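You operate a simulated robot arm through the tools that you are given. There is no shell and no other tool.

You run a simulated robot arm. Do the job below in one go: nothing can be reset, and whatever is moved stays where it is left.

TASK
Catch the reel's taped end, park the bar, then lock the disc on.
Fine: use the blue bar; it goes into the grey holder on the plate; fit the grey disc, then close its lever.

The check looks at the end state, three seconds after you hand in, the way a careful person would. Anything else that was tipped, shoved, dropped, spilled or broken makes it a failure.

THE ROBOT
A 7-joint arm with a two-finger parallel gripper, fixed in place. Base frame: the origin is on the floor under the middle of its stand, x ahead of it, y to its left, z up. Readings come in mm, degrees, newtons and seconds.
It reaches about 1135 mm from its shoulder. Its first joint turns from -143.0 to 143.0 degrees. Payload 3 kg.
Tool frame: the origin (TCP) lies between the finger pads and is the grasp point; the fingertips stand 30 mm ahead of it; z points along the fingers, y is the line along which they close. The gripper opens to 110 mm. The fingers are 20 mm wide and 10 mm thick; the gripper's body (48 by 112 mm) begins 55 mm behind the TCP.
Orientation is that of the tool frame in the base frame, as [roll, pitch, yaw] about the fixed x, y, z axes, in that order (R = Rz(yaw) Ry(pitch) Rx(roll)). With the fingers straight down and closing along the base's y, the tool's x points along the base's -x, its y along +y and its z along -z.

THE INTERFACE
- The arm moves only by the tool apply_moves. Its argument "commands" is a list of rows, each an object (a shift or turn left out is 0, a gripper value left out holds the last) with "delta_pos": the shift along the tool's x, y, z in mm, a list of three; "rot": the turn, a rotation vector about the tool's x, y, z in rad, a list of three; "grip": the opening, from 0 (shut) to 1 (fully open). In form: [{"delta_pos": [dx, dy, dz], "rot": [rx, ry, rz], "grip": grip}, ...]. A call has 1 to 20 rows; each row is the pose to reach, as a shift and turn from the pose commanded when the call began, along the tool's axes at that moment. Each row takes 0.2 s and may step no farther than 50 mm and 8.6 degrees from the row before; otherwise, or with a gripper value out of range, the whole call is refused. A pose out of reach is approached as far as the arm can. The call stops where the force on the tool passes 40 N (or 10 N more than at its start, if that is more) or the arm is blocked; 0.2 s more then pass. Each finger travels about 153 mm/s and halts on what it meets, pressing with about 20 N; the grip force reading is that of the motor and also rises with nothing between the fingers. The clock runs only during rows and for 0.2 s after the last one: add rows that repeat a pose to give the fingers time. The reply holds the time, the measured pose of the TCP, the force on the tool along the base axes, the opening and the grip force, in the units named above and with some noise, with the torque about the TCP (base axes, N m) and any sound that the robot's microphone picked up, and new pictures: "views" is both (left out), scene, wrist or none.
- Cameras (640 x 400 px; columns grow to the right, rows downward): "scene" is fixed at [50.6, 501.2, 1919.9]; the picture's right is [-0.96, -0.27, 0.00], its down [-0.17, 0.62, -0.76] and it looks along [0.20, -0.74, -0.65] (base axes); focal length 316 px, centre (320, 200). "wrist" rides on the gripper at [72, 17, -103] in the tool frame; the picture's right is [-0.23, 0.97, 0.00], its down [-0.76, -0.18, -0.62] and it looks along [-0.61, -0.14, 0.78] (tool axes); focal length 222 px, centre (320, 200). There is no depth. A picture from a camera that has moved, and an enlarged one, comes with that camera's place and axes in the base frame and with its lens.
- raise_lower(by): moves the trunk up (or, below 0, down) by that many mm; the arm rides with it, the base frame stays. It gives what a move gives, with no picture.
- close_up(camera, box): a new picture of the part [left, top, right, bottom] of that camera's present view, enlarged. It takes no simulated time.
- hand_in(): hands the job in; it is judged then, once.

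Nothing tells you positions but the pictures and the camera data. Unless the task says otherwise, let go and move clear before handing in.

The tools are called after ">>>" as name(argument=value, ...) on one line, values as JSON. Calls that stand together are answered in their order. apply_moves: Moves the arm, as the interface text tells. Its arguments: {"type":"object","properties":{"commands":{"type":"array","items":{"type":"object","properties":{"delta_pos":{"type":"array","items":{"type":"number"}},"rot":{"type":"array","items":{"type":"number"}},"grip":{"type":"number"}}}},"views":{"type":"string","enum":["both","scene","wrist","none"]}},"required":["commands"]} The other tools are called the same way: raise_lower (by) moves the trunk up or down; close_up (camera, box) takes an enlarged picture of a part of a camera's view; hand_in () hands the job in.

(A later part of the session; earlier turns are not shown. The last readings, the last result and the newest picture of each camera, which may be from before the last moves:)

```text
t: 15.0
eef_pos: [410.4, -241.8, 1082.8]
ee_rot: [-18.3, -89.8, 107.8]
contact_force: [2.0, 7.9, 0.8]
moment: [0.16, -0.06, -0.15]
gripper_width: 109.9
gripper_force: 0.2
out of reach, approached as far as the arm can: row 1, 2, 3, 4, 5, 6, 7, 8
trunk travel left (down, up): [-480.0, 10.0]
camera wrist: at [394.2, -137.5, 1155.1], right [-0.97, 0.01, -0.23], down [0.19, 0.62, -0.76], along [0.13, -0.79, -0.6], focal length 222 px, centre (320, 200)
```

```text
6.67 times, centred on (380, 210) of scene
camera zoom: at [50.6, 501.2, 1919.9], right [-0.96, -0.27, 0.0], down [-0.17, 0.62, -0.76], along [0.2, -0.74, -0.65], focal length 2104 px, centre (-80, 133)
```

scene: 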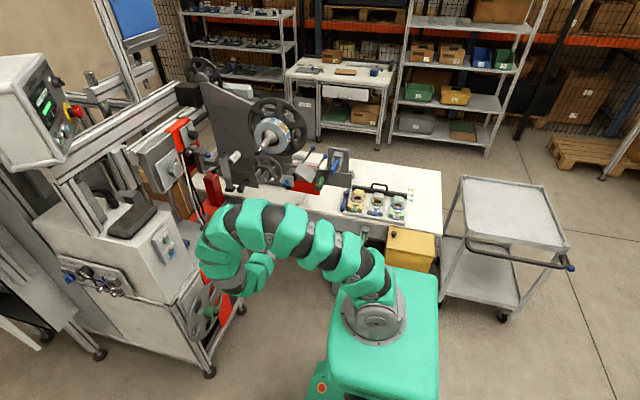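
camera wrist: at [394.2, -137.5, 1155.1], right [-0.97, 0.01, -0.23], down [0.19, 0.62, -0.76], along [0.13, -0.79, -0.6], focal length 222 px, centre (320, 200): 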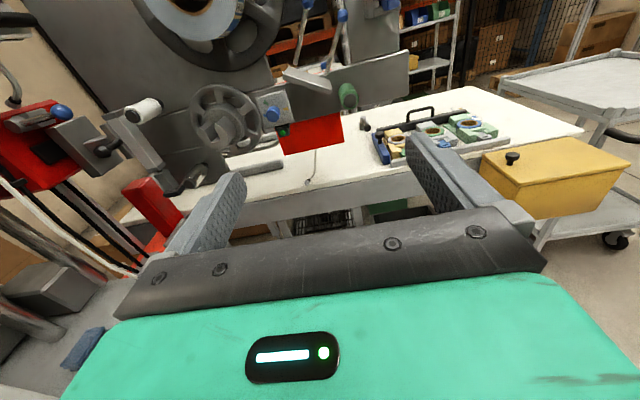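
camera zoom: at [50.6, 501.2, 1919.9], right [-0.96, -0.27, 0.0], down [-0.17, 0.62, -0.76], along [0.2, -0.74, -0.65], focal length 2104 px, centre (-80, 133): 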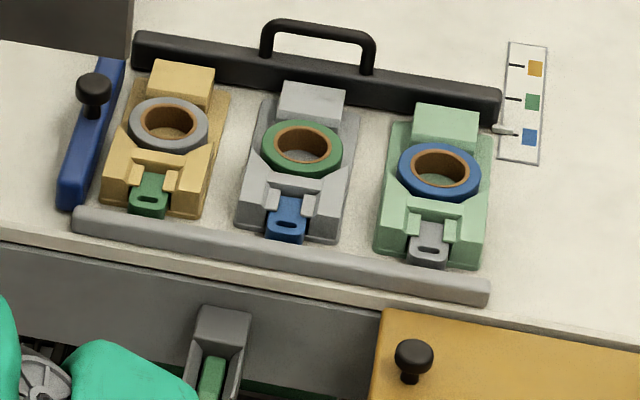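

The blue piece in the plate's grey holder is a bar lying along y in a U-shaped cradle. A green bar sits in a second holder at the bench front, so "blue bar" and "grey holder on the plate" probably refer to this pair. The disc seems to be the grey flange on the cart. I'll turn toward +x and look at it.

>>> apply_moves(commands=[{"delta_pos": [20, -10, 0], "rot": [0.14, 0, 0]}, {"delta_pos": [40, -20, 0], "rot": [0.28, 0, 0]}, {"delta_pos": [60, -30, 0], "rot": [0.42, 0, 0]}, {"delta_pos": [80, -40, -10], "rot": [0.56, 0, 0]}, {"delta_pos": [100, -50, -20], "rot": [0.7, 0, 0]}, {"delta_pos": [100, -60, -30], "rot": [0.84, 0, 0]}, {"delta_pos": [100, -70, -40], "rot": [0.98, 0, 0]}, {"delta_pos": [100, -80, -50], "rot": [1.12, 0, 0]}, {"delta_pos": [100, -90, -50], "rot": [1.26, 0, 0]}, {"delta_pos": [100, -90, -50], "rot": [1.4, 0, 0]}, {"delta_pos": [100, -90, -50], "rot": [1.54, 0, 0]}, {"delta_pos": [100, -90, -50], "rot": [1.57, 0, 0]}], views="both")

```text
t: 17.6
eef_pos: [590.3, -208.2, 1061.8]
ee_rot: [-12.7, -89.5, -172.6]
contact_force: [0.9, 1.4, 0.5]
moment: [0.03, 0.0, -0.1]
gripper_width: 109.9
gripper_force: 0.0
out of reach, approached as far as the arm can: row 3, 4, 5, 6, 7, 8, 9, 10, 11, 12
trunk travel left (down, up): [-480.0, 10.0]
camera wrist: at [484.0, -216.0, 1133.6], right [-0.09, -0.97, -0.23], down [-0.6, 0.23, -0.77], along [0.8, 0.07, -0.6], focal length 222 px, centre (320, 200)
```

scene: 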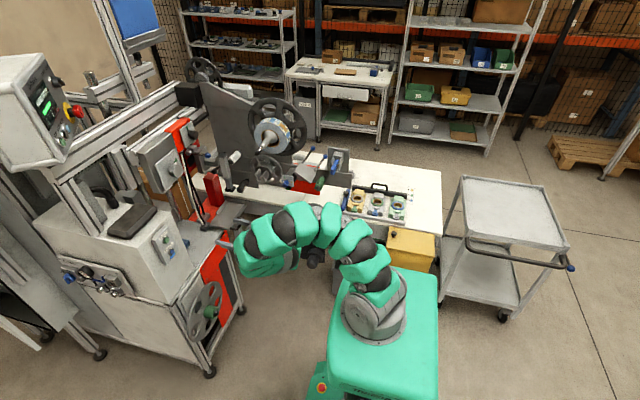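
wrist: 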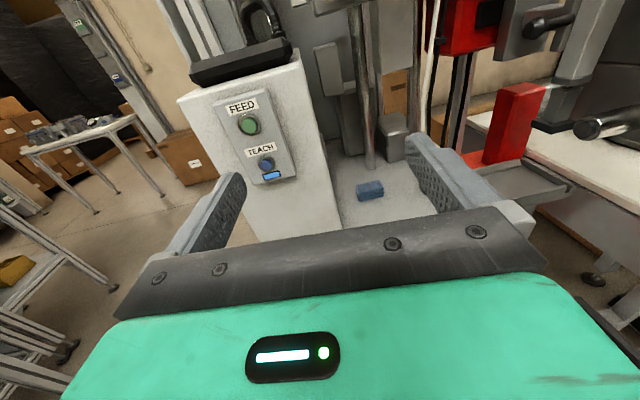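

The tool now faces the left cart at (590, −208, 1062). I'll lower the trunk so the camera can see the disc on the cart face, as the space below is clear.

>>> raise_lower(by=-250)

>>> close_up(camera="wrist", box=[160, 0, 480, 200])

>>> close_up(camera="scene", box=[150, 180, 450, 367])

```text
t: 20.2
eef_pos: [588.4, -212.2, 812.6]
ee_rot: [-14.7, -89.5, -170.6]
contact_force: [0.7, -0.3, -0.1]
moment: [0.02, -0.01, -0.05]
gripper_width: 109.8
gripper_force: 0.0
trunk travel left (down, up): [-230.0, 260.0]
```

```text
2.00 times, centred on (320, 100) of wrist
camera zoom: at [483.4, -217.7, 883.9], right [-0.09, -0.97, -0.23], down [-0.6, 0.24, -0.77], along [0.8, 0.07, -0.6], focal length 444 px, centre (320, 400)
```

zoom: 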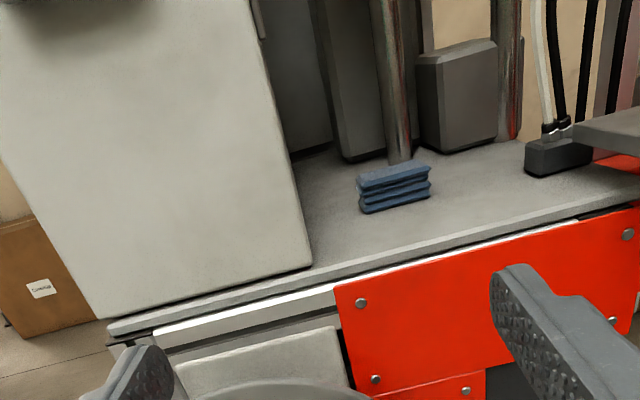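

```text
2.13 times, centred on (300, 274) of scene
camera zoom: at [50.6, 501.2, 1919.9], right [-0.96, -0.27, 0.0], down [-0.17, 0.62, -0.76], along [0.2, -0.74, -0.65], focal length 673 px, centre (363, 43)
```

zoom: 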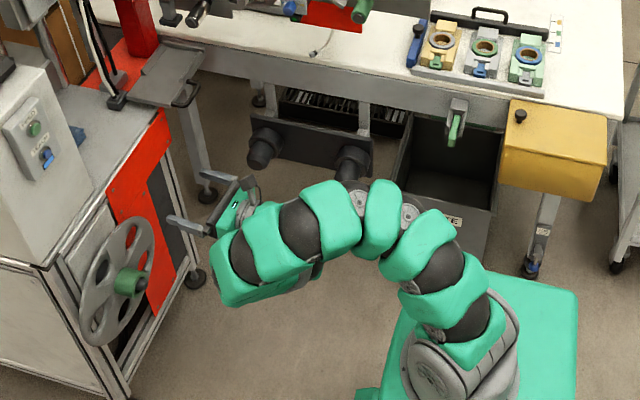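

The disc is just below the picture, so I'll lower further; the fingertips stay well short of it.

>>> raise_lower(by=-180)

>>> close_up(camera="wrist", box=[160, 0, 480, 200])

>>> close_up(camera="scene", box=[150, 240, 270, 370])

>>> close_up(camera="scene", box=[240, 200, 460, 330])

```text
t: 22.2
eef_pos: [588.8, -210.9, 632.0]
ee_rot: [-14.5, -89.5, -171.0]
contact_force: [-1.1, 0.0, -0.6]
moment: [0.01, 0.02, -0.02]
gripper_width: 110.0
gripper_force: 0.1
trunk travel left (down, up): [-50.0, 440.0]
```

```text
2.00 times, centred on (320, 100) of wrist
camera zoom: at [483.3, -217.7, 703.9], right [-0.09, -0.97, -0.23], down [-0.6, 0.24, -0.77], along [0.8, 0.07, -0.6], focal length 444 px, centre (320, 400)
```

zoom: 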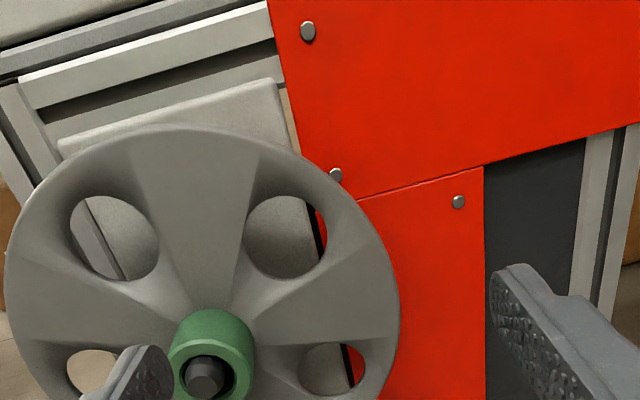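

```text
3.08 times, centred on (210, 305) of scene
camera zoom: at [50.6, 501.2, 1919.9], right [-0.96, -0.27, 0.0], down [-0.17, 0.62, -0.76], along [0.2, -0.74, -0.65], focal length 971 px, centre (658, -123)
```

zoom: 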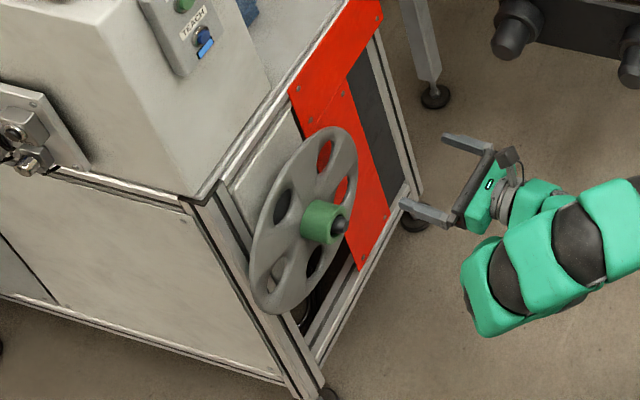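

```text
2.91 times, centred on (350, 265) of scene
camera zoom: at [50.6, 501.2, 1919.9], right [-0.96, -0.27, 0.0], down [-0.17, 0.62, -0.76], along [0.2, -0.74, -0.65], focal length 918 px, centre (233, 11)
```

zoom: 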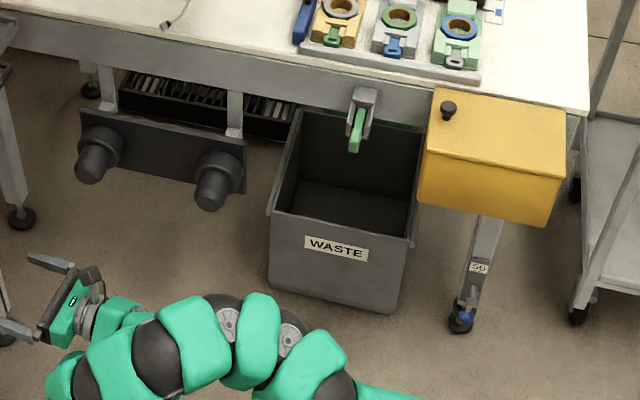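

The cart disc is grey, about 260 mm across, with a green hub of roughly 56 mm outside diameter and a bore sitting loosely on a dark spindle; the hub end is near (719, −132, 563). I'll centre on it for a better look, staying clear.

>>> apply_moves(commands=[{"delta_pos": [0, -20, -15]}, {"delta_pos": [0, -40, -30]}, {"delta_pos": [0, -60, -45]}, {"delta_pos": [0, -80, -60]}, {"delta_pos": [0, -80, -60]}], views="wrist")

>>> close_up(camera="wrist", box=[210, 60, 430, 198])

>>> close_up(camera="wrist", box=[280, 130, 360, 190])

```text
t: 23.4
eef_pos: [585.9, -168.4, 604.6]
ee_rot: [-12.3, -89.4, -173.1]
contact_force: [0.4, -0.1, 0.5]
moment: [-0.02, 0.01, 0.02]
gripper_width: 110.2
gripper_force: 0.0
out of reach, approached as far as the arm can: row 1, 2, 3, 4, 5
trunk travel left (down, up): [-50.0, 440.0]
camera wrist: at [480.7, -174.4, 675.3], right [-0.09, -0.97, -0.23], down [-0.59, 0.24, -0.77], along [0.8, 0.07, -0.6], focal length 222 px, centre (320, 200)
```

wrist: 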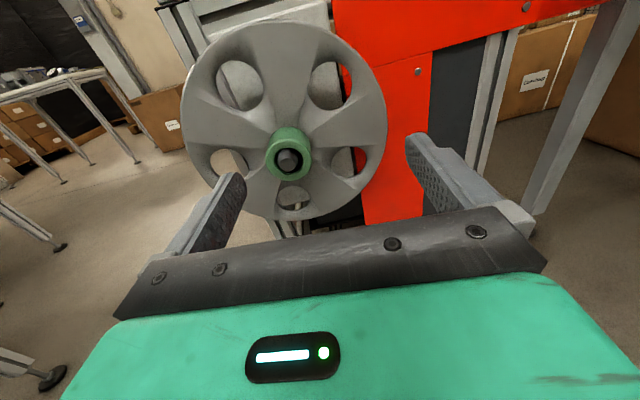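

```text
2.90 times, centred on (320, 129) of wrist
camera zoom: at [480.7, -174.4, 675.3], right [-0.09, -0.97, -0.23], down [-0.59, 0.24, -0.77], along [0.8, 0.07, -0.6], focal length 644 px, centre (320, 406)
```

zoom: 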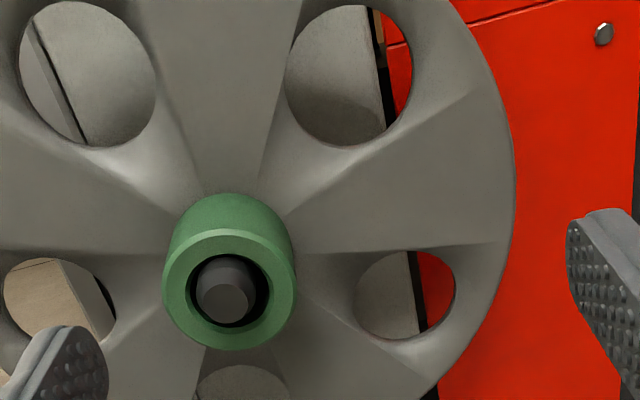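

```text
6.67 times, centred on (320, 160) of wrist
camera zoom: at [480.7, -174.4, 675.3], right [-0.09, -0.97, -0.23], down [-0.59, 0.24, -0.77], along [0.8, 0.07, -0.6], focal length 1481 px, centre (320, 467)
```

zoom: 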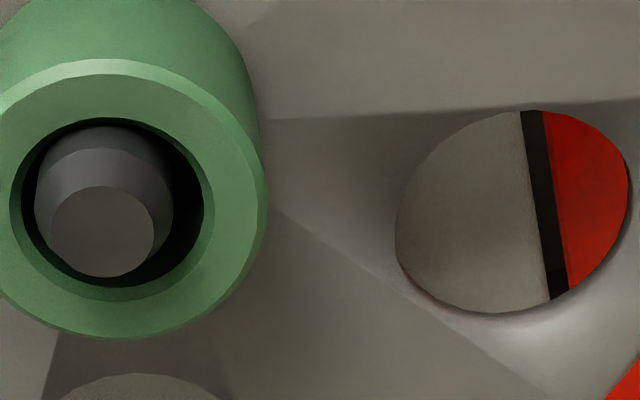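

The disc's axis runs along x with its centre about (767, −132, 563). The hub is roughly 54 mm outside and 46 mm long. Now I'll go back up with the arm, keeping the trunk low for elbow room, and take a close look at the plate's holder and bar.

>>> apply_moves(commands=[{"delta_pos": [40, 0, 0]}, {"delta_pos": [80, 0, 0]}, {"delta_pos": [120, 0, 0]}, {"delta_pos": [160, 0, 0]}, {"delta_pos": [200, 0, 0]}, {"delta_pos": [240, 0, 0]}, {"delta_pos": [280, 0, 0]}, {"delta_pos": [320, 0, 0]}, {"delta_pos": [360, 0, 0]}, {"delta_pos": [400, 0, 0]}, {"delta_pos": [440, 0, 0]}, {"delta_pos": [480, 0, 0]}, {"delta_pos": [520, 0, 0]}, {"delta_pos": [560, 0, 0]}, {"delta_pos": [560, 0, 0]}], views="scene")

```text
t: 26.6
eef_pos: [581.2, -168.6, 1163.9]
ee_rot: [-11.0, -89.5, -174.5]
contact_force: [0.5, -0.4, 0.5]
moment: [-0.01, 0.02, 0.0]
gripper_width: 109.9
gripper_force: 0.0
out of reach, approached as far as the arm can: row 1, 2, 3, 4, 5, 6, 7, 8
trunk travel left (down, up): [-50.0, 440.0]
```

scene: 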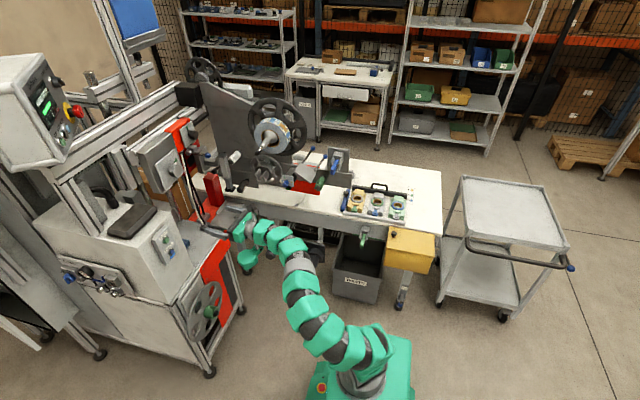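

The arm is up with the trunk low. I'll turn back to face −y in front of the holder.

>>> apply_moves(commands=[{"delta_pos": [3, 13, -15], "rot": [-0.135, 0, 0]}, {"delta_pos": [6, 27, -30], "rot": [-0.27, 0, 0]}, {"delta_pos": [9, 40, -45], "rot": [-0.405, 0, 0]}, {"delta_pos": [12, 53, -60], "rot": [-0.54, 0, 0]}, {"delta_pos": [15, 67, -75], "rot": [-0.675, 0, 0]}, {"delta_pos": [18, 80, -90], "rot": [-0.81, 0, 0]}, {"delta_pos": [21, 93, -105], "rot": [-0.945, 0, 0]}, {"delta_pos": [25, 107, -120], "rot": [-1.08, 0, 0]}, {"delta_pos": [29, 120, -137], "rot": [-1.215, 0, 0]}, {"delta_pos": [33, 134, -152], "rot": [-1.35, 0, 0]}, {"delta_pos": [36, 147, -168], "rot": [-1.48, 0, 0]}, {"delta_pos": [36, 147, -168], "rot": [-1.48, 0, 0]}], views="both")

```text
t: 29.2
eef_pos: [399.9, -300.6, 1196.8]
ee_rot: [-98.9, -89.5, -171.3]
contact_force: [0.4, -0.1, -0.2]
moment: [0.01, 0.04, -0.01]
gripper_width: 109.9
gripper_force: 0.0
trunk travel left (down, up): [-50.0, 440.0]
camera wrist: at [381.6, -197.1, 1270.3], right [-0.97, 0.01, -0.24], down [0.19, 0.62, -0.76], along [0.14, -0.78, -0.61], focal length 222 px, centre (320, 200)
```

scene: 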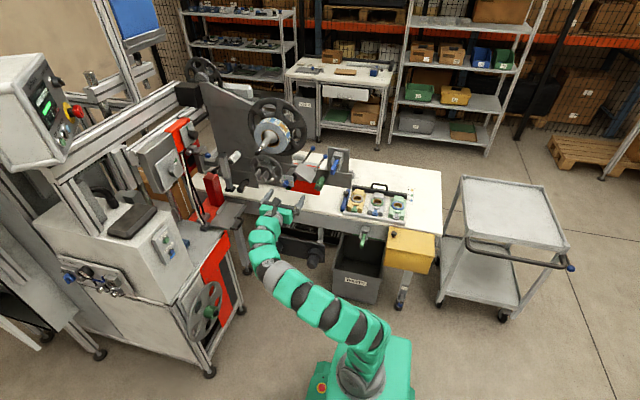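
wrist: 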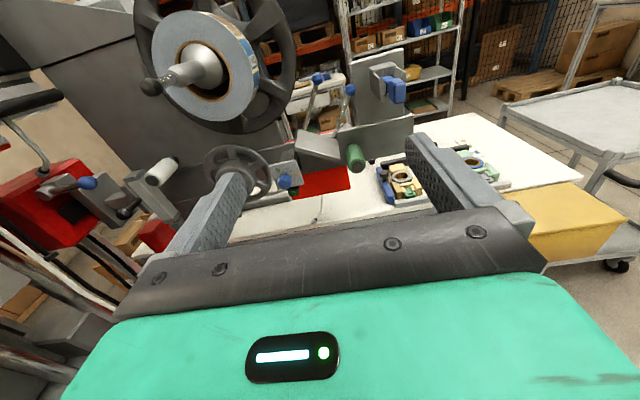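

Both cameras now have a clear view. I'll zoom on the holder with the blue bar, the reel shaft end, and the tape tab.

>>> close_up(camera="wrist", box=[340, 40, 430, 115])

>>> close_up(camera="wrist", box=[120, 0, 280, 120])

>>> close_up(camera="scene", box=[250, 100, 310, 150])

>>> close_up(camera="scene", box=[300, 130, 440, 230])

>>> close_up(camera="scene", box=[330, 210, 410, 270])

```text
5.33 times, centred on (385, 78) of wrist
camera zoom: at [381.6, -197.1, 1270.3], right [-0.97, 0.01, -0.24], down [0.19, 0.62, -0.76], along [0.14, -0.78, -0.61], focal length 1185 px, centre (-27, 853)
```

zoom: 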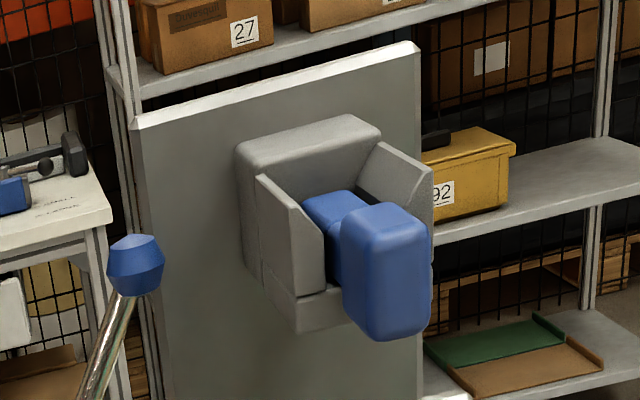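

```text
3.33 times, centred on (200, 60) of wrist
camera zoom: at [381.6, -197.1, 1270.3], right [-0.97, 0.01, -0.24], down [0.19, 0.62, -0.76], along [0.14, -0.78, -0.61], focal length 740 px, centre (720, 667)
```

zoom: 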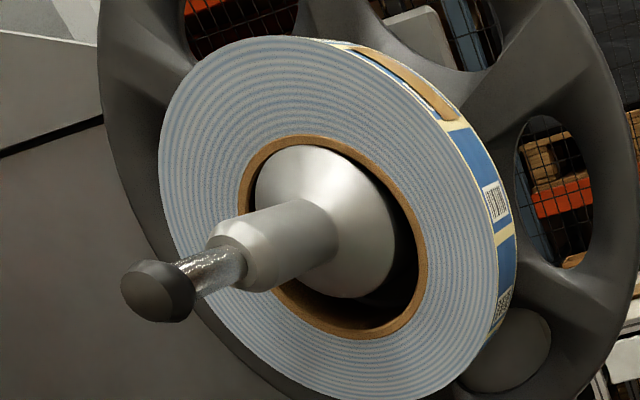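

```text
8.00 times, centred on (280, 125) of scene
camera zoom: at [50.6, 501.2, 1919.9], right [-0.96, -0.27, 0.0], down [-0.17, 0.62, -0.76], along [0.2, -0.74, -0.65], focal length 2525 px, centre (640, 800)
```

zoom: 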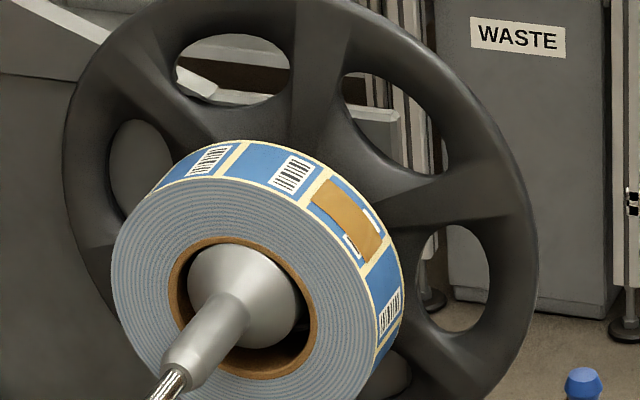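

```text
4.00 times, centred on (370, 180) of scene
camera zoom: at [50.6, 501.2, 1919.9], right [-0.96, -0.27, 0.0], down [-0.17, 0.62, -0.76], along [0.2, -0.74, -0.65], focal length 1263 px, centre (120, 280)
```

zoom: 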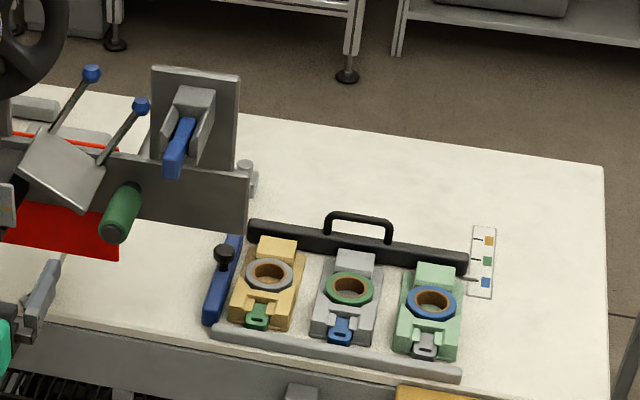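

```text
6.67 times, centred on (370, 240) of scene
camera zoom: at [50.6, 501.2, 1919.9], right [-0.96, -0.27, 0.0], down [-0.17, 0.62, -0.76], along [0.2, -0.74, -0.65], focal length 2104 px, centre (-13, -67)
```

zoom: 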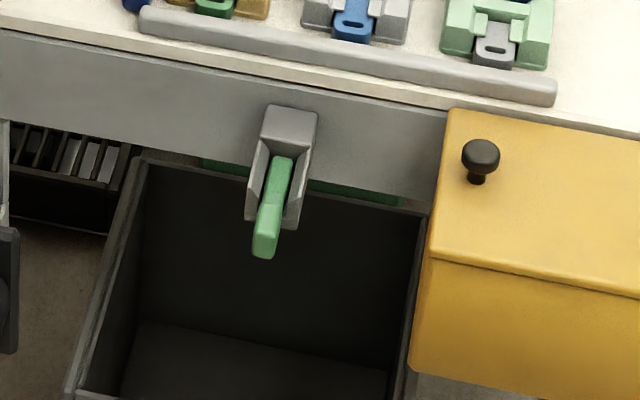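

The blue bar has a neck lying in the cradle and a block-shaped front handle. I'll get a closer, higher look at the reel's tape tab and the shaft end from above.

>>> apply_moves(commands=[{"delta_pos": [37, -5, 13], "rot": [0, -0.087, 0]}, {"delta_pos": [74, -10, 27], "rot": [0, -0.174, 0]}, {"delta_pos": [111, -15, 40], "rot": [0, -0.26, 0]}, {"delta_pos": [149, -20, 53], "rot": [0, -0.347, 0]}, {"delta_pos": [186, -25, 67], "rot": [0, -0.434, 0]}, {"delta_pos": [223, -30, 80], "rot": [0, -0.52, 0]}, {"delta_pos": [223, -30, 80], "rot": [0, -0.52, 0]}], views="wrist")

>>> close_up(camera="wrist", box=[170, 30, 310, 170])

>>> close_up(camera="wrist", box=[340, 50, 440, 150])

```text
t: 30.8
eef_pos: [409.9, -344.1, 1329.1]
ee_rot: [-178.8, -60.2, -91.2]
contact_force: [-0.3, -0.2, -0.2]
moment: [0.0, 0.0, 0.0]
gripper_width: 110.1
gripper_force: 0.1
out of reach, approached as far as the arm can: row 5, 6, 7
trunk travel left (down, up): [-50.0, 440.0]
camera wrist: at [391.0, -289.8, 1444.1], right [-0.97, 0.12, -0.21], down [0.18, 0.92, -0.35], along [0.15, -0.38, -0.91], focal length 222 px, centre (320, 200)
```

wrist: 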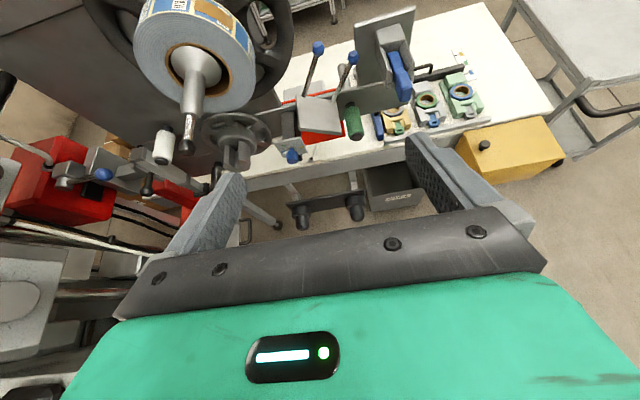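

```text
2.86 times, centred on (240, 100) of wrist
camera zoom: at [391.0, -289.8, 1444.1], right [-0.97, 0.12, -0.21], down [0.18, 0.92, -0.35], along [0.15, -0.38, -0.91], focal length 635 px, centre (549, 486)
```

zoom: 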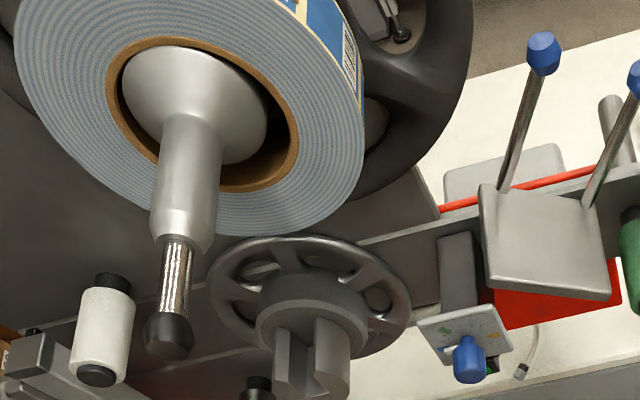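

```text
4.00 times, centred on (390, 100) of wrist
camera zoom: at [391.0, -289.8, 1444.1], right [-0.97, 0.12, -0.21], down [0.18, 0.92, -0.35], along [0.15, -0.38, -0.91], focal length 888 px, centre (40, 600)
```

zoom: 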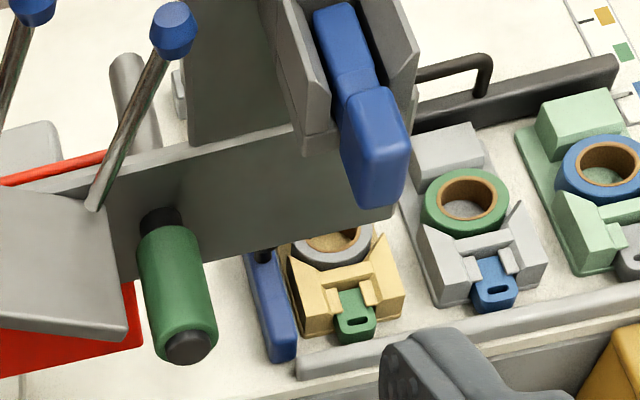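

I'm fairly convinced the blue bar in the plate's cradle is the tool: its neck runs parallel to the reel axis, so it can pick up the tape tab across the reel width and then be parked. I'll move closer for accurate positions.

>>> apply_moves(commands=[{"delta_pos": [-1, 26, 26]}, {"delta_pos": [-2, 52, 51]}, {"delta_pos": [-3, 78, 77]}, {"delta_pos": [-4, 104, 103]}, {"delta_pos": [-4, 129, 128]}, {"delta_pos": [-4, 129, 128]}], views="wrist")

>>> close_up(camera="wrist", box=[230, 20, 390, 140])

>>> close_up(camera="scene", box=[315, 140, 355, 175])

```text
t: 32.2
eef_pos: [280.4, -450.8, 1262.0]
ee_rot: [-178.9, -60.1, -91.4]
contact_force: [0.3, 0.8, -0.2]
moment: [-0.03, -0.04, 0.02]
gripper_width: 110.0
gripper_force: 0.0
trunk travel left (down, up): [-50.0, 440.0]
camera wrist: at [262.4, -396.6, 1376.4], right [-0.97, 0.12, -0.21], down [0.18, 0.92, -0.35], along [0.15, -0.38, -0.91], focal length 222 px, centre (320, 200)
```

wrist: 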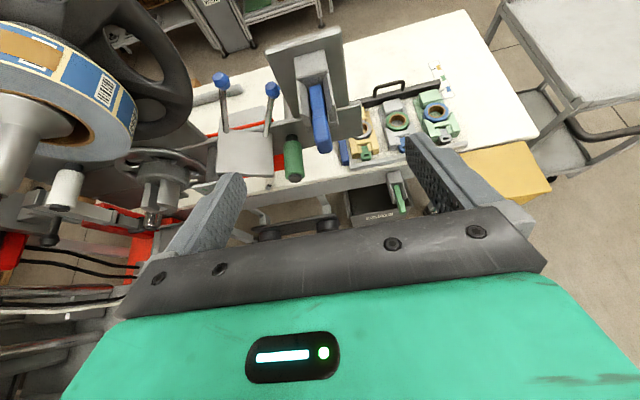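

```text
3.33 times, centred on (310, 80) of wrist
camera zoom: at [262.4, -396.6, 1376.4], right [-0.97, 0.12, -0.21], down [0.18, 0.92, -0.35], along [0.15, -0.38, -0.91], focal length 740 px, centre (353, 600)
```

zoom: 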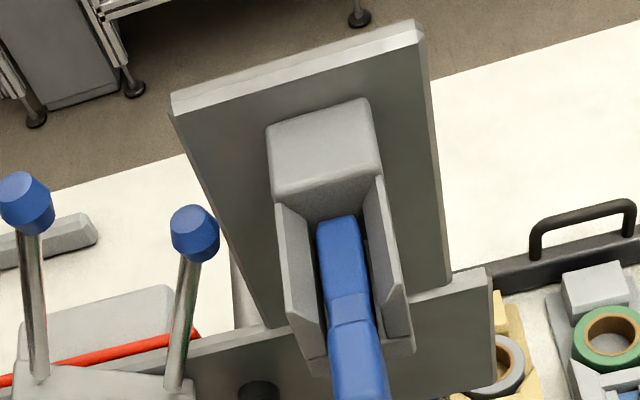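

```text
11.43 times, centred on (335, 158) of scene
camera zoom: at [50.6, 501.2, 1919.9], right [-0.96, -0.27, 0.0], down [-0.17, 0.62, -0.76], along [0.2, -0.74, -0.65], focal length 3607 px, centre (149, 686)
```

zoom: 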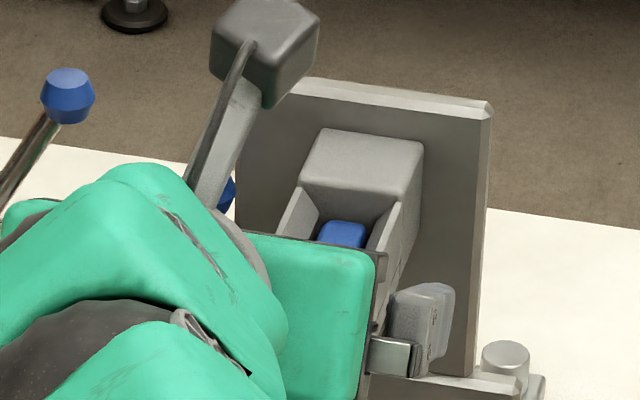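

Clear view of the cradle from above; I'll zoom tightly on the bar to measure it, and on the reel's tape tab.

>>> close_up(camera="wrist", box=[275, 60, 365, 160])

>>> close_up(camera="wrist", box=[0, 0, 150, 110])

```text
4.00 times, centred on (320, 110) of wrist
camera zoom: at [262.4, -396.6, 1376.4], right [-0.97, 0.12, -0.21], down [0.18, 0.92, -0.35], along [0.15, -0.38, -0.91], focal length 888 px, centre (320, 560)
```

zoom: 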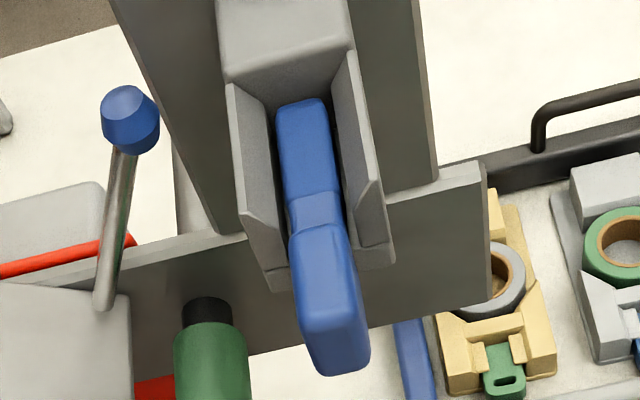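

```text
3.64 times, centred on (75, 55) of wrist
camera zoom: at [262.4, -396.6, 1376.4], right [-0.97, 0.12, -0.21], down [0.18, 0.92, -0.35], along [0.15, -0.38, -0.91], focal length 808 px, centre (1211, 727)
```

zoom: 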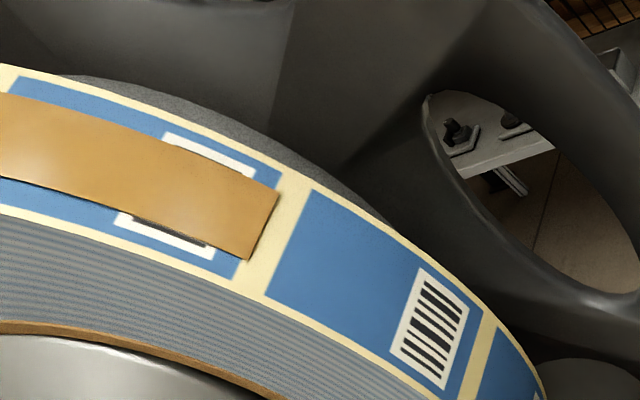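

Geometry is consistent: the bar runs along y at x ≈ 284, with its head at y −643…−600 and its handle at y −587…−548. The reel axis is x ≈ 573, z ≈ 1257, with its face at y ≈ −600, so the bar's head matches the web's width range. The tape spans roughly 125–160° around the reel. I'll raise the trunk part-way for reach.

>>> raise_lower(by=200)

```text
t: 34.4
eef_pos: [280.8, -450.7, 1460.4]
ee_rot: [-178.9, -60.2, -91.2]
contact_force: [0.2, 0.4, 0.4]
moment: [0.0, 0.01, -0.01]
gripper_width: 110.0
gripper_force: 0.0
trunk travel left (down, up): [-250.0, 240.0]
```

>>> apply_moves(commands=[{"delta_pos": [0, -40, 0]}, {"delta_pos": [0, -80, 0]}, {"delta_pos": [0, -120, 0]}, {"delta_pos": [0, -120, 0]}], views="wrist")

>>> close_up(camera="wrist", box=[180, 60, 300, 180])

>>> close_up(camera="wrist", box=[220, 110, 280, 160])

```text
t: 35.4
eef_pos: [401.2, -451.8, 1462.7]
ee_rot: [-179.1, -60.1, -91.1]
contact_force: [0.8, 0.0, 0.7]
moment: [-0.03, 0.01, 0.01]
gripper_width: 110.1
gripper_force: 0.0
trunk travel left (down, up): [-250.0, 240.0]
camera wrist: at [382.7, -397.0, 1576.0], right [-0.97, 0.12, -0.2], down [0.18, 0.92, -0.35], along [0.15, -0.38, -0.91], focal length 222 px, centre (320, 200)
```

wrist: 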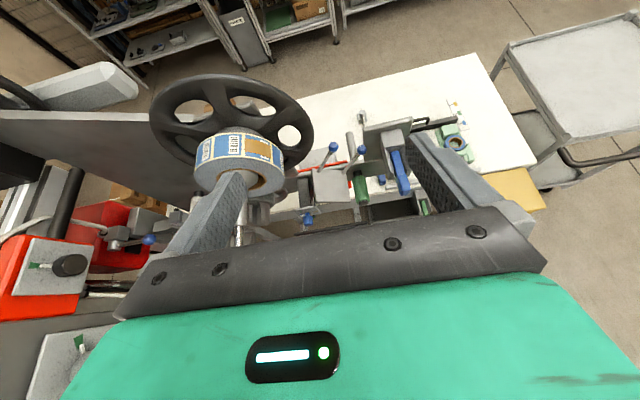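

```text
3.33 times, centred on (240, 120) of wrist
camera zoom: at [382.7, -397.0, 1576.0], right [-0.97, 0.12, -0.2], down [0.18, 0.92, -0.35], along [0.15, -0.38, -0.91], focal length 740 px, centre (587, 467)
```

zoom: 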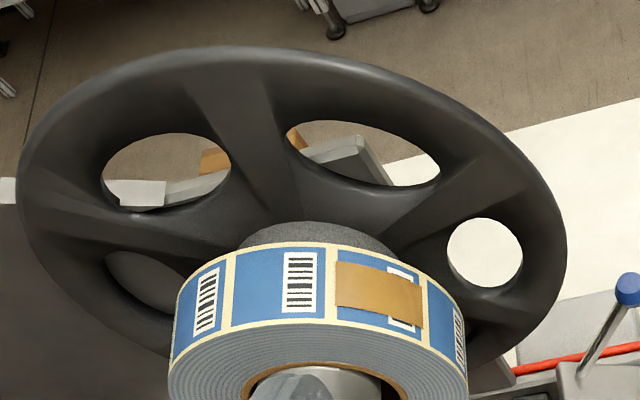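

```text
8.00 times, centred on (250, 135) of wrist
camera zoom: at [382.7, -397.0, 1576.0], right [-0.97, 0.12, -0.2], down [0.18, 0.92, -0.35], along [0.15, -0.38, -0.91], focal length 1777 px, centre (880, 720)
```

zoom: 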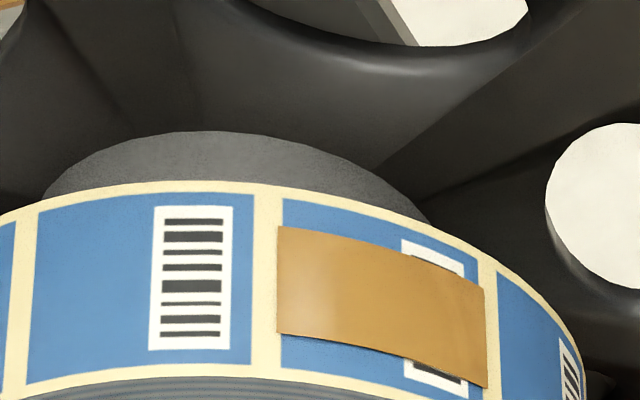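

The tape tab is a raised orange piece at y −605…−632. Next I'll go to a stand-off in front of the blue bar's handle and measure it precisely before gripping.

>>> apply_moves(commands=[{"delta_pos": [-30, 17, 22]}, {"delta_pos": [-60, 34, 44]}, {"delta_pos": [-90, 51, 66]}, {"delta_pos": [-120, 68, 88]}, {"delta_pos": [-150, 85, 110]}, {"delta_pos": [-180, 102, 132]}, {"delta_pos": [-210, 119, 154]}, {"delta_pos": [-210, 119, 154]}], views="wrist")

>>> close_up(camera="wrist", box=[270, 40, 380, 160])

>>> close_up(camera="scene", box=[300, 130, 370, 190])

```text
t: 37.1
eef_pos: [282.2, -479.7, 1202.3]
ee_rot: [-178.8, -60.1, -91.3]
contact_force: [-0.3, 0.0, -0.1]
moment: [0.0, -0.01, 0.02]
gripper_width: 110.0
gripper_force: 0.1
trunk travel left (down, up): [-250.0, 240.0]
camera wrist: at [265.1, -425.3, 1317.0], right [-0.97, 0.12, -0.21], down [0.19, 0.92, -0.35], along [0.15, -0.38, -0.91], focal length 222 px, centre (320, 200)
```

wrist: 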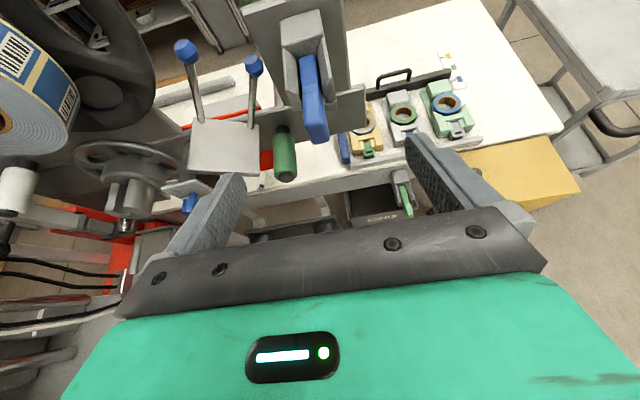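

```text
3.33 times, centred on (325, 100) of wrist
camera zoom: at [265.1, -425.3, 1317.0], right [-0.97, 0.12, -0.21], down [0.19, 0.92, -0.35], along [0.15, -0.38, -0.91], focal length 740 px, centre (303, 533)
```

zoom: 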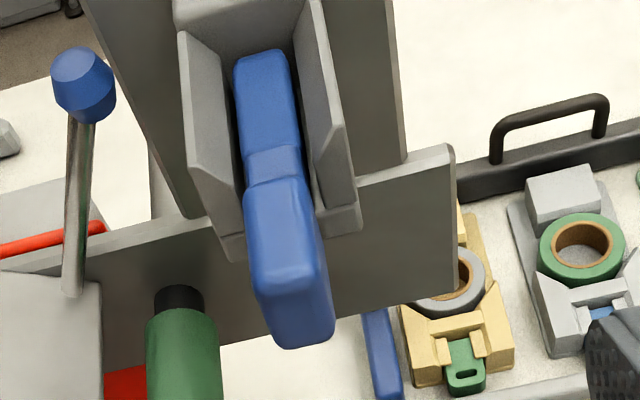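

```text
6.67 times, centred on (335, 160) of scene
camera zoom: at [50.6, 501.2, 1919.9], right [-0.96, -0.27, 0.0], down [-0.17, 0.62, -0.76], along [0.2, -0.74, -0.65], focal length 2104 px, centre (220, 467)
```

zoom: 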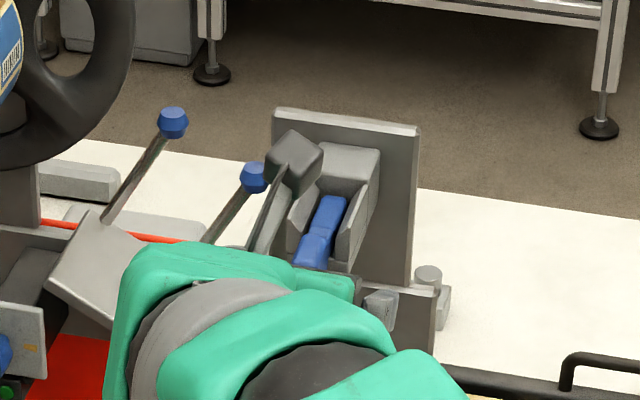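

>>> close_up(camera="wrist", box=[285, 40, 345, 150])

>>> close_up(camera="wrist", box=[295, 85, 340, 148])

```text
3.64 times, centred on (315, 95) of wrist
camera zoom: at [265.1, -425.3, 1317.0], right [-0.97, 0.12, -0.21], down [0.19, 0.92, -0.35], along [0.15, -0.38, -0.91], focal length 808 px, centre (338, 582)
```

zoom: 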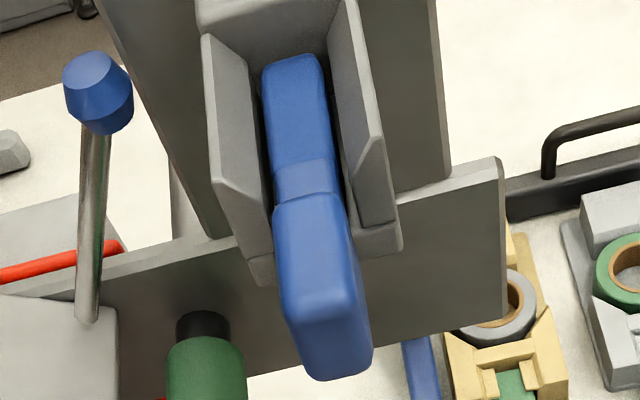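

```text
6.35 times, centred on (318, 116) of wrist
camera zoom: at [265.1, -425.3, 1317.0], right [-0.97, 0.12, -0.21], down [0.19, 0.92, -0.35], along [0.15, -0.38, -0.91], focal length 1410 px, centre (336, 730)
```

zoom: 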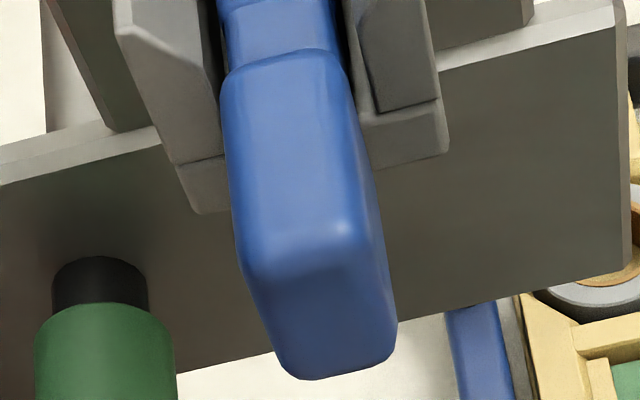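

The handle measures about 17 mm wide, centred at x ≈ 285.5, y −593…−559, z 1137…1165. I'll narrow the opening to 60 mm and approach, stopping with the tips just short of the cradle walls.

>>> apply_moves(commands=[{"delta_pos": [1, -3.5, 20], "grip": 0.545}, {"delta_pos": [1, -3.5, 40], "grip": 0.545}, {"delta_pos": [1.5, -3.5, 60], "grip": 0.545}, {"delta_pos": [2, -3.5, 80], "grip": 0.545}, {"delta_pos": [2, -3.5, 92], "grip": 0.545}, {"delta_pos": [2, -3.5, 92], "grip": 0.545}], views="both")

>>> close_up(camera="wrist", box=[220, 60, 420, 220])

>>> close_up(camera="scene", box=[300, 130, 370, 190])

```text
t: 38.5
eef_pos: [286.5, -560.6, 1160.0]
ee_rot: [-178.9, -60.0, -91.3]
contact_force: [-0.2, -0.1, -0.1]
moment: [-0.05, 0.0, -0.05]
gripper_width: 60.1
gripper_force: 0.0
trunk travel left (down, up): [-250.0, 240.0]
camera wrist: at [269.4, -506.3, 1273.6], right [-0.97, 0.12, -0.21], down [0.19, 0.92, -0.35], along [0.15, -0.38, -0.91], focal length 222 px, centre (320, 200)
```

scene: 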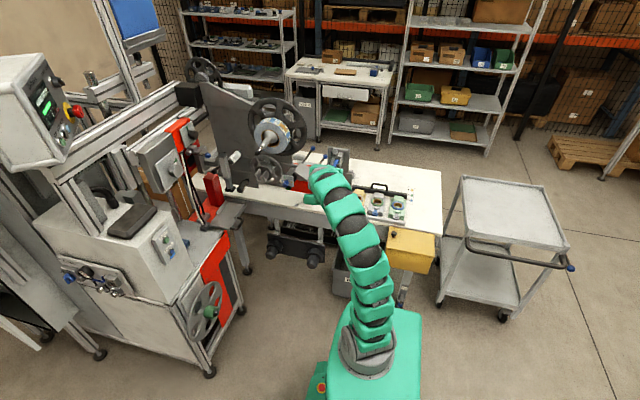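
wrist: 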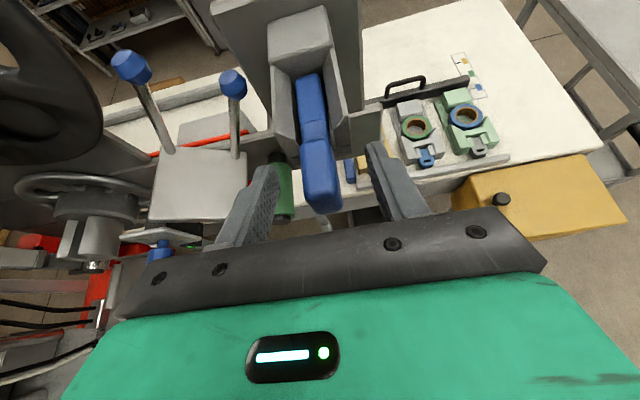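

```text
2.50 times, centred on (320, 140) of wrist
camera zoom: at [269.4, -506.3, 1273.6], right [-0.97, 0.12, -0.21], down [0.19, 0.92, -0.35], along [0.15, -0.38, -0.91], focal length 555 px, centre (320, 350)
```

zoom: 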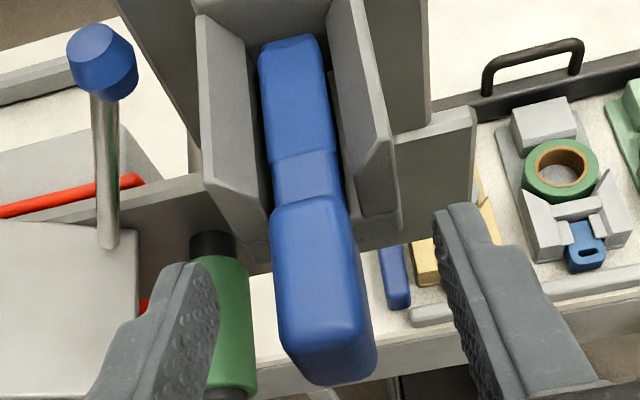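

```text
6.67 times, centred on (335, 160) of scene
camera zoom: at [50.6, 501.2, 1919.9], right [-0.96, -0.27, 0.0], down [-0.17, 0.62, -0.76], along [0.2, -0.74, -0.65], focal length 2104 px, centre (220, 467)
```

zoom: 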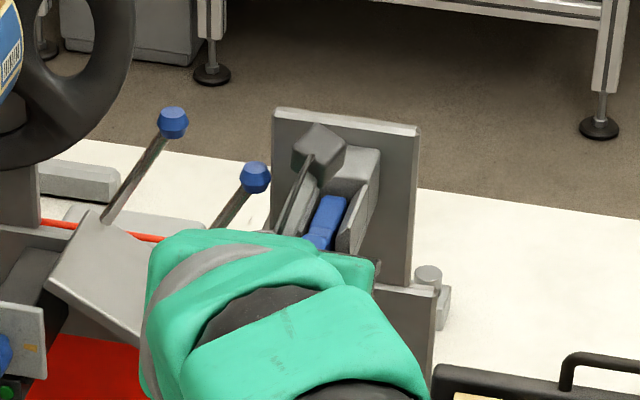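

Refined: the handle is centred near (285, −566, 1160) and the cradle front is at y ≈ −591. I'll pull back about 6 mm so the tips clear the walls, centre on it, and close.

>>> apply_moves(commands=[{"delta_pos": [2.3, 1.5, -6], "grip": 0.545}, {"delta_pos": [2.3, 1.5, -6], "grip": 0.35}, {"delta_pos": [2.3, 1.5, -6], "grip": 0.2}, {"delta_pos": [2.3, 1.5, -6], "grip": 0.1}, {"delta_pos": [2.3, 1.5, -6], "grip": 0.0}, {"delta_pos": [2.3, 1.5, -6], "grip": 0.0}, {"delta_pos": [2.3, 1.5, -6], "grip": 0.0}], views="wrist")

>>> close_up(camera="wrist", box=[240, 60, 400, 200])

```text
t: 40.1
eef_pos: [286.3, -555.5, 1164.8]
ee_rot: [-178.9, -60.1, -91.3]
contact_force: [0.2, -0.1, 0.9]
moment: [-0.09, 0.0, -0.02]
gripper_width: 17.6
gripper_force: 20.0
trunk travel left (down, up): [-250.0, 240.0]
camera wrist: at [267.9, -501.5, 1278.8], right [-0.97, 0.12, -0.21], down [0.18, 0.92, -0.35], along [0.15, -0.38, -0.91], focal length 222 px, centre (320, 200)
```

wrist: 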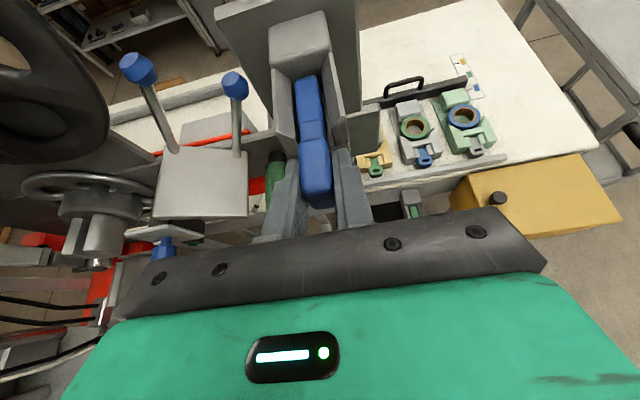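

```text
2.86 times, centred on (320, 130) of wrist
camera zoom: at [267.9, -501.5, 1278.8], right [-0.97, 0.12, -0.21], down [0.18, 0.92, -0.35], along [0.15, -0.38, -0.91], focal length 635 px, centre (320, 400)
```

zoom: 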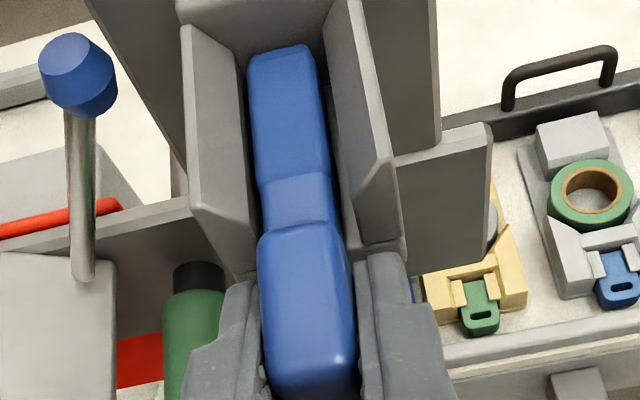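

The bar is gripped at 17.6 mm. I'll lift it gently straight up, watching the force to confirm it's free in the cradle.

>>> apply_moves(commands=[{"delta_pos": [2.6, 0, -1.5], "grip": 0}, {"delta_pos": [5.2, 0, -3.0], "grip": 0}, {"delta_pos": [7.8, 0, -4.5], "grip": 0}, {"delta_pos": [7.8, 0, -4.5], "grip": 0}], views="wrist")

>>> close_up(camera="wrist", box=[240, 60, 400, 200])

```text
t: 41.1
eef_pos: [286.7, -555.6, 1172.4]
ee_rot: [-178.9, -60.1, -91.2]
contact_force: [-0.1, 0.0, -1.5]
moment: [0.01, 0.02, 0.01]
gripper_width: 17.5
gripper_force: 20.1
trunk travel left (down, up): [-250.0, 240.0]
camera wrist: at [268.1, -502.3, 1287.3], right [-0.97, 0.12, -0.21], down [0.18, 0.92, -0.35], along [0.15, -0.38, -0.91], focal length 222 px, centre (320, 200)
```

wrist: 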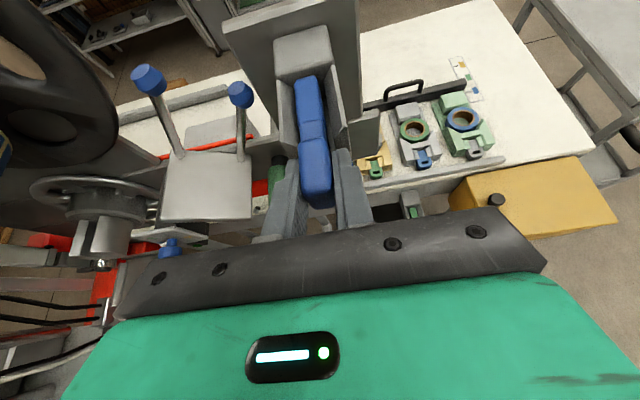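

```text
2.86 times, centred on (320, 130) of wrist
camera zoom: at [268.1, -502.3, 1287.3], right [-0.97, 0.12, -0.21], down [0.18, 0.92, -0.35], along [0.15, -0.38, -0.91], focal length 635 px, centre (320, 400)
```

zoom: 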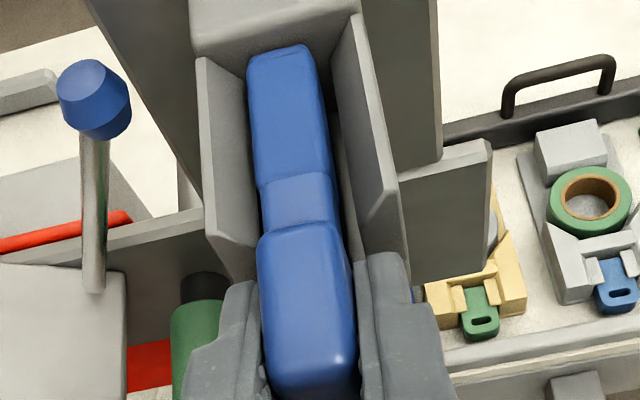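

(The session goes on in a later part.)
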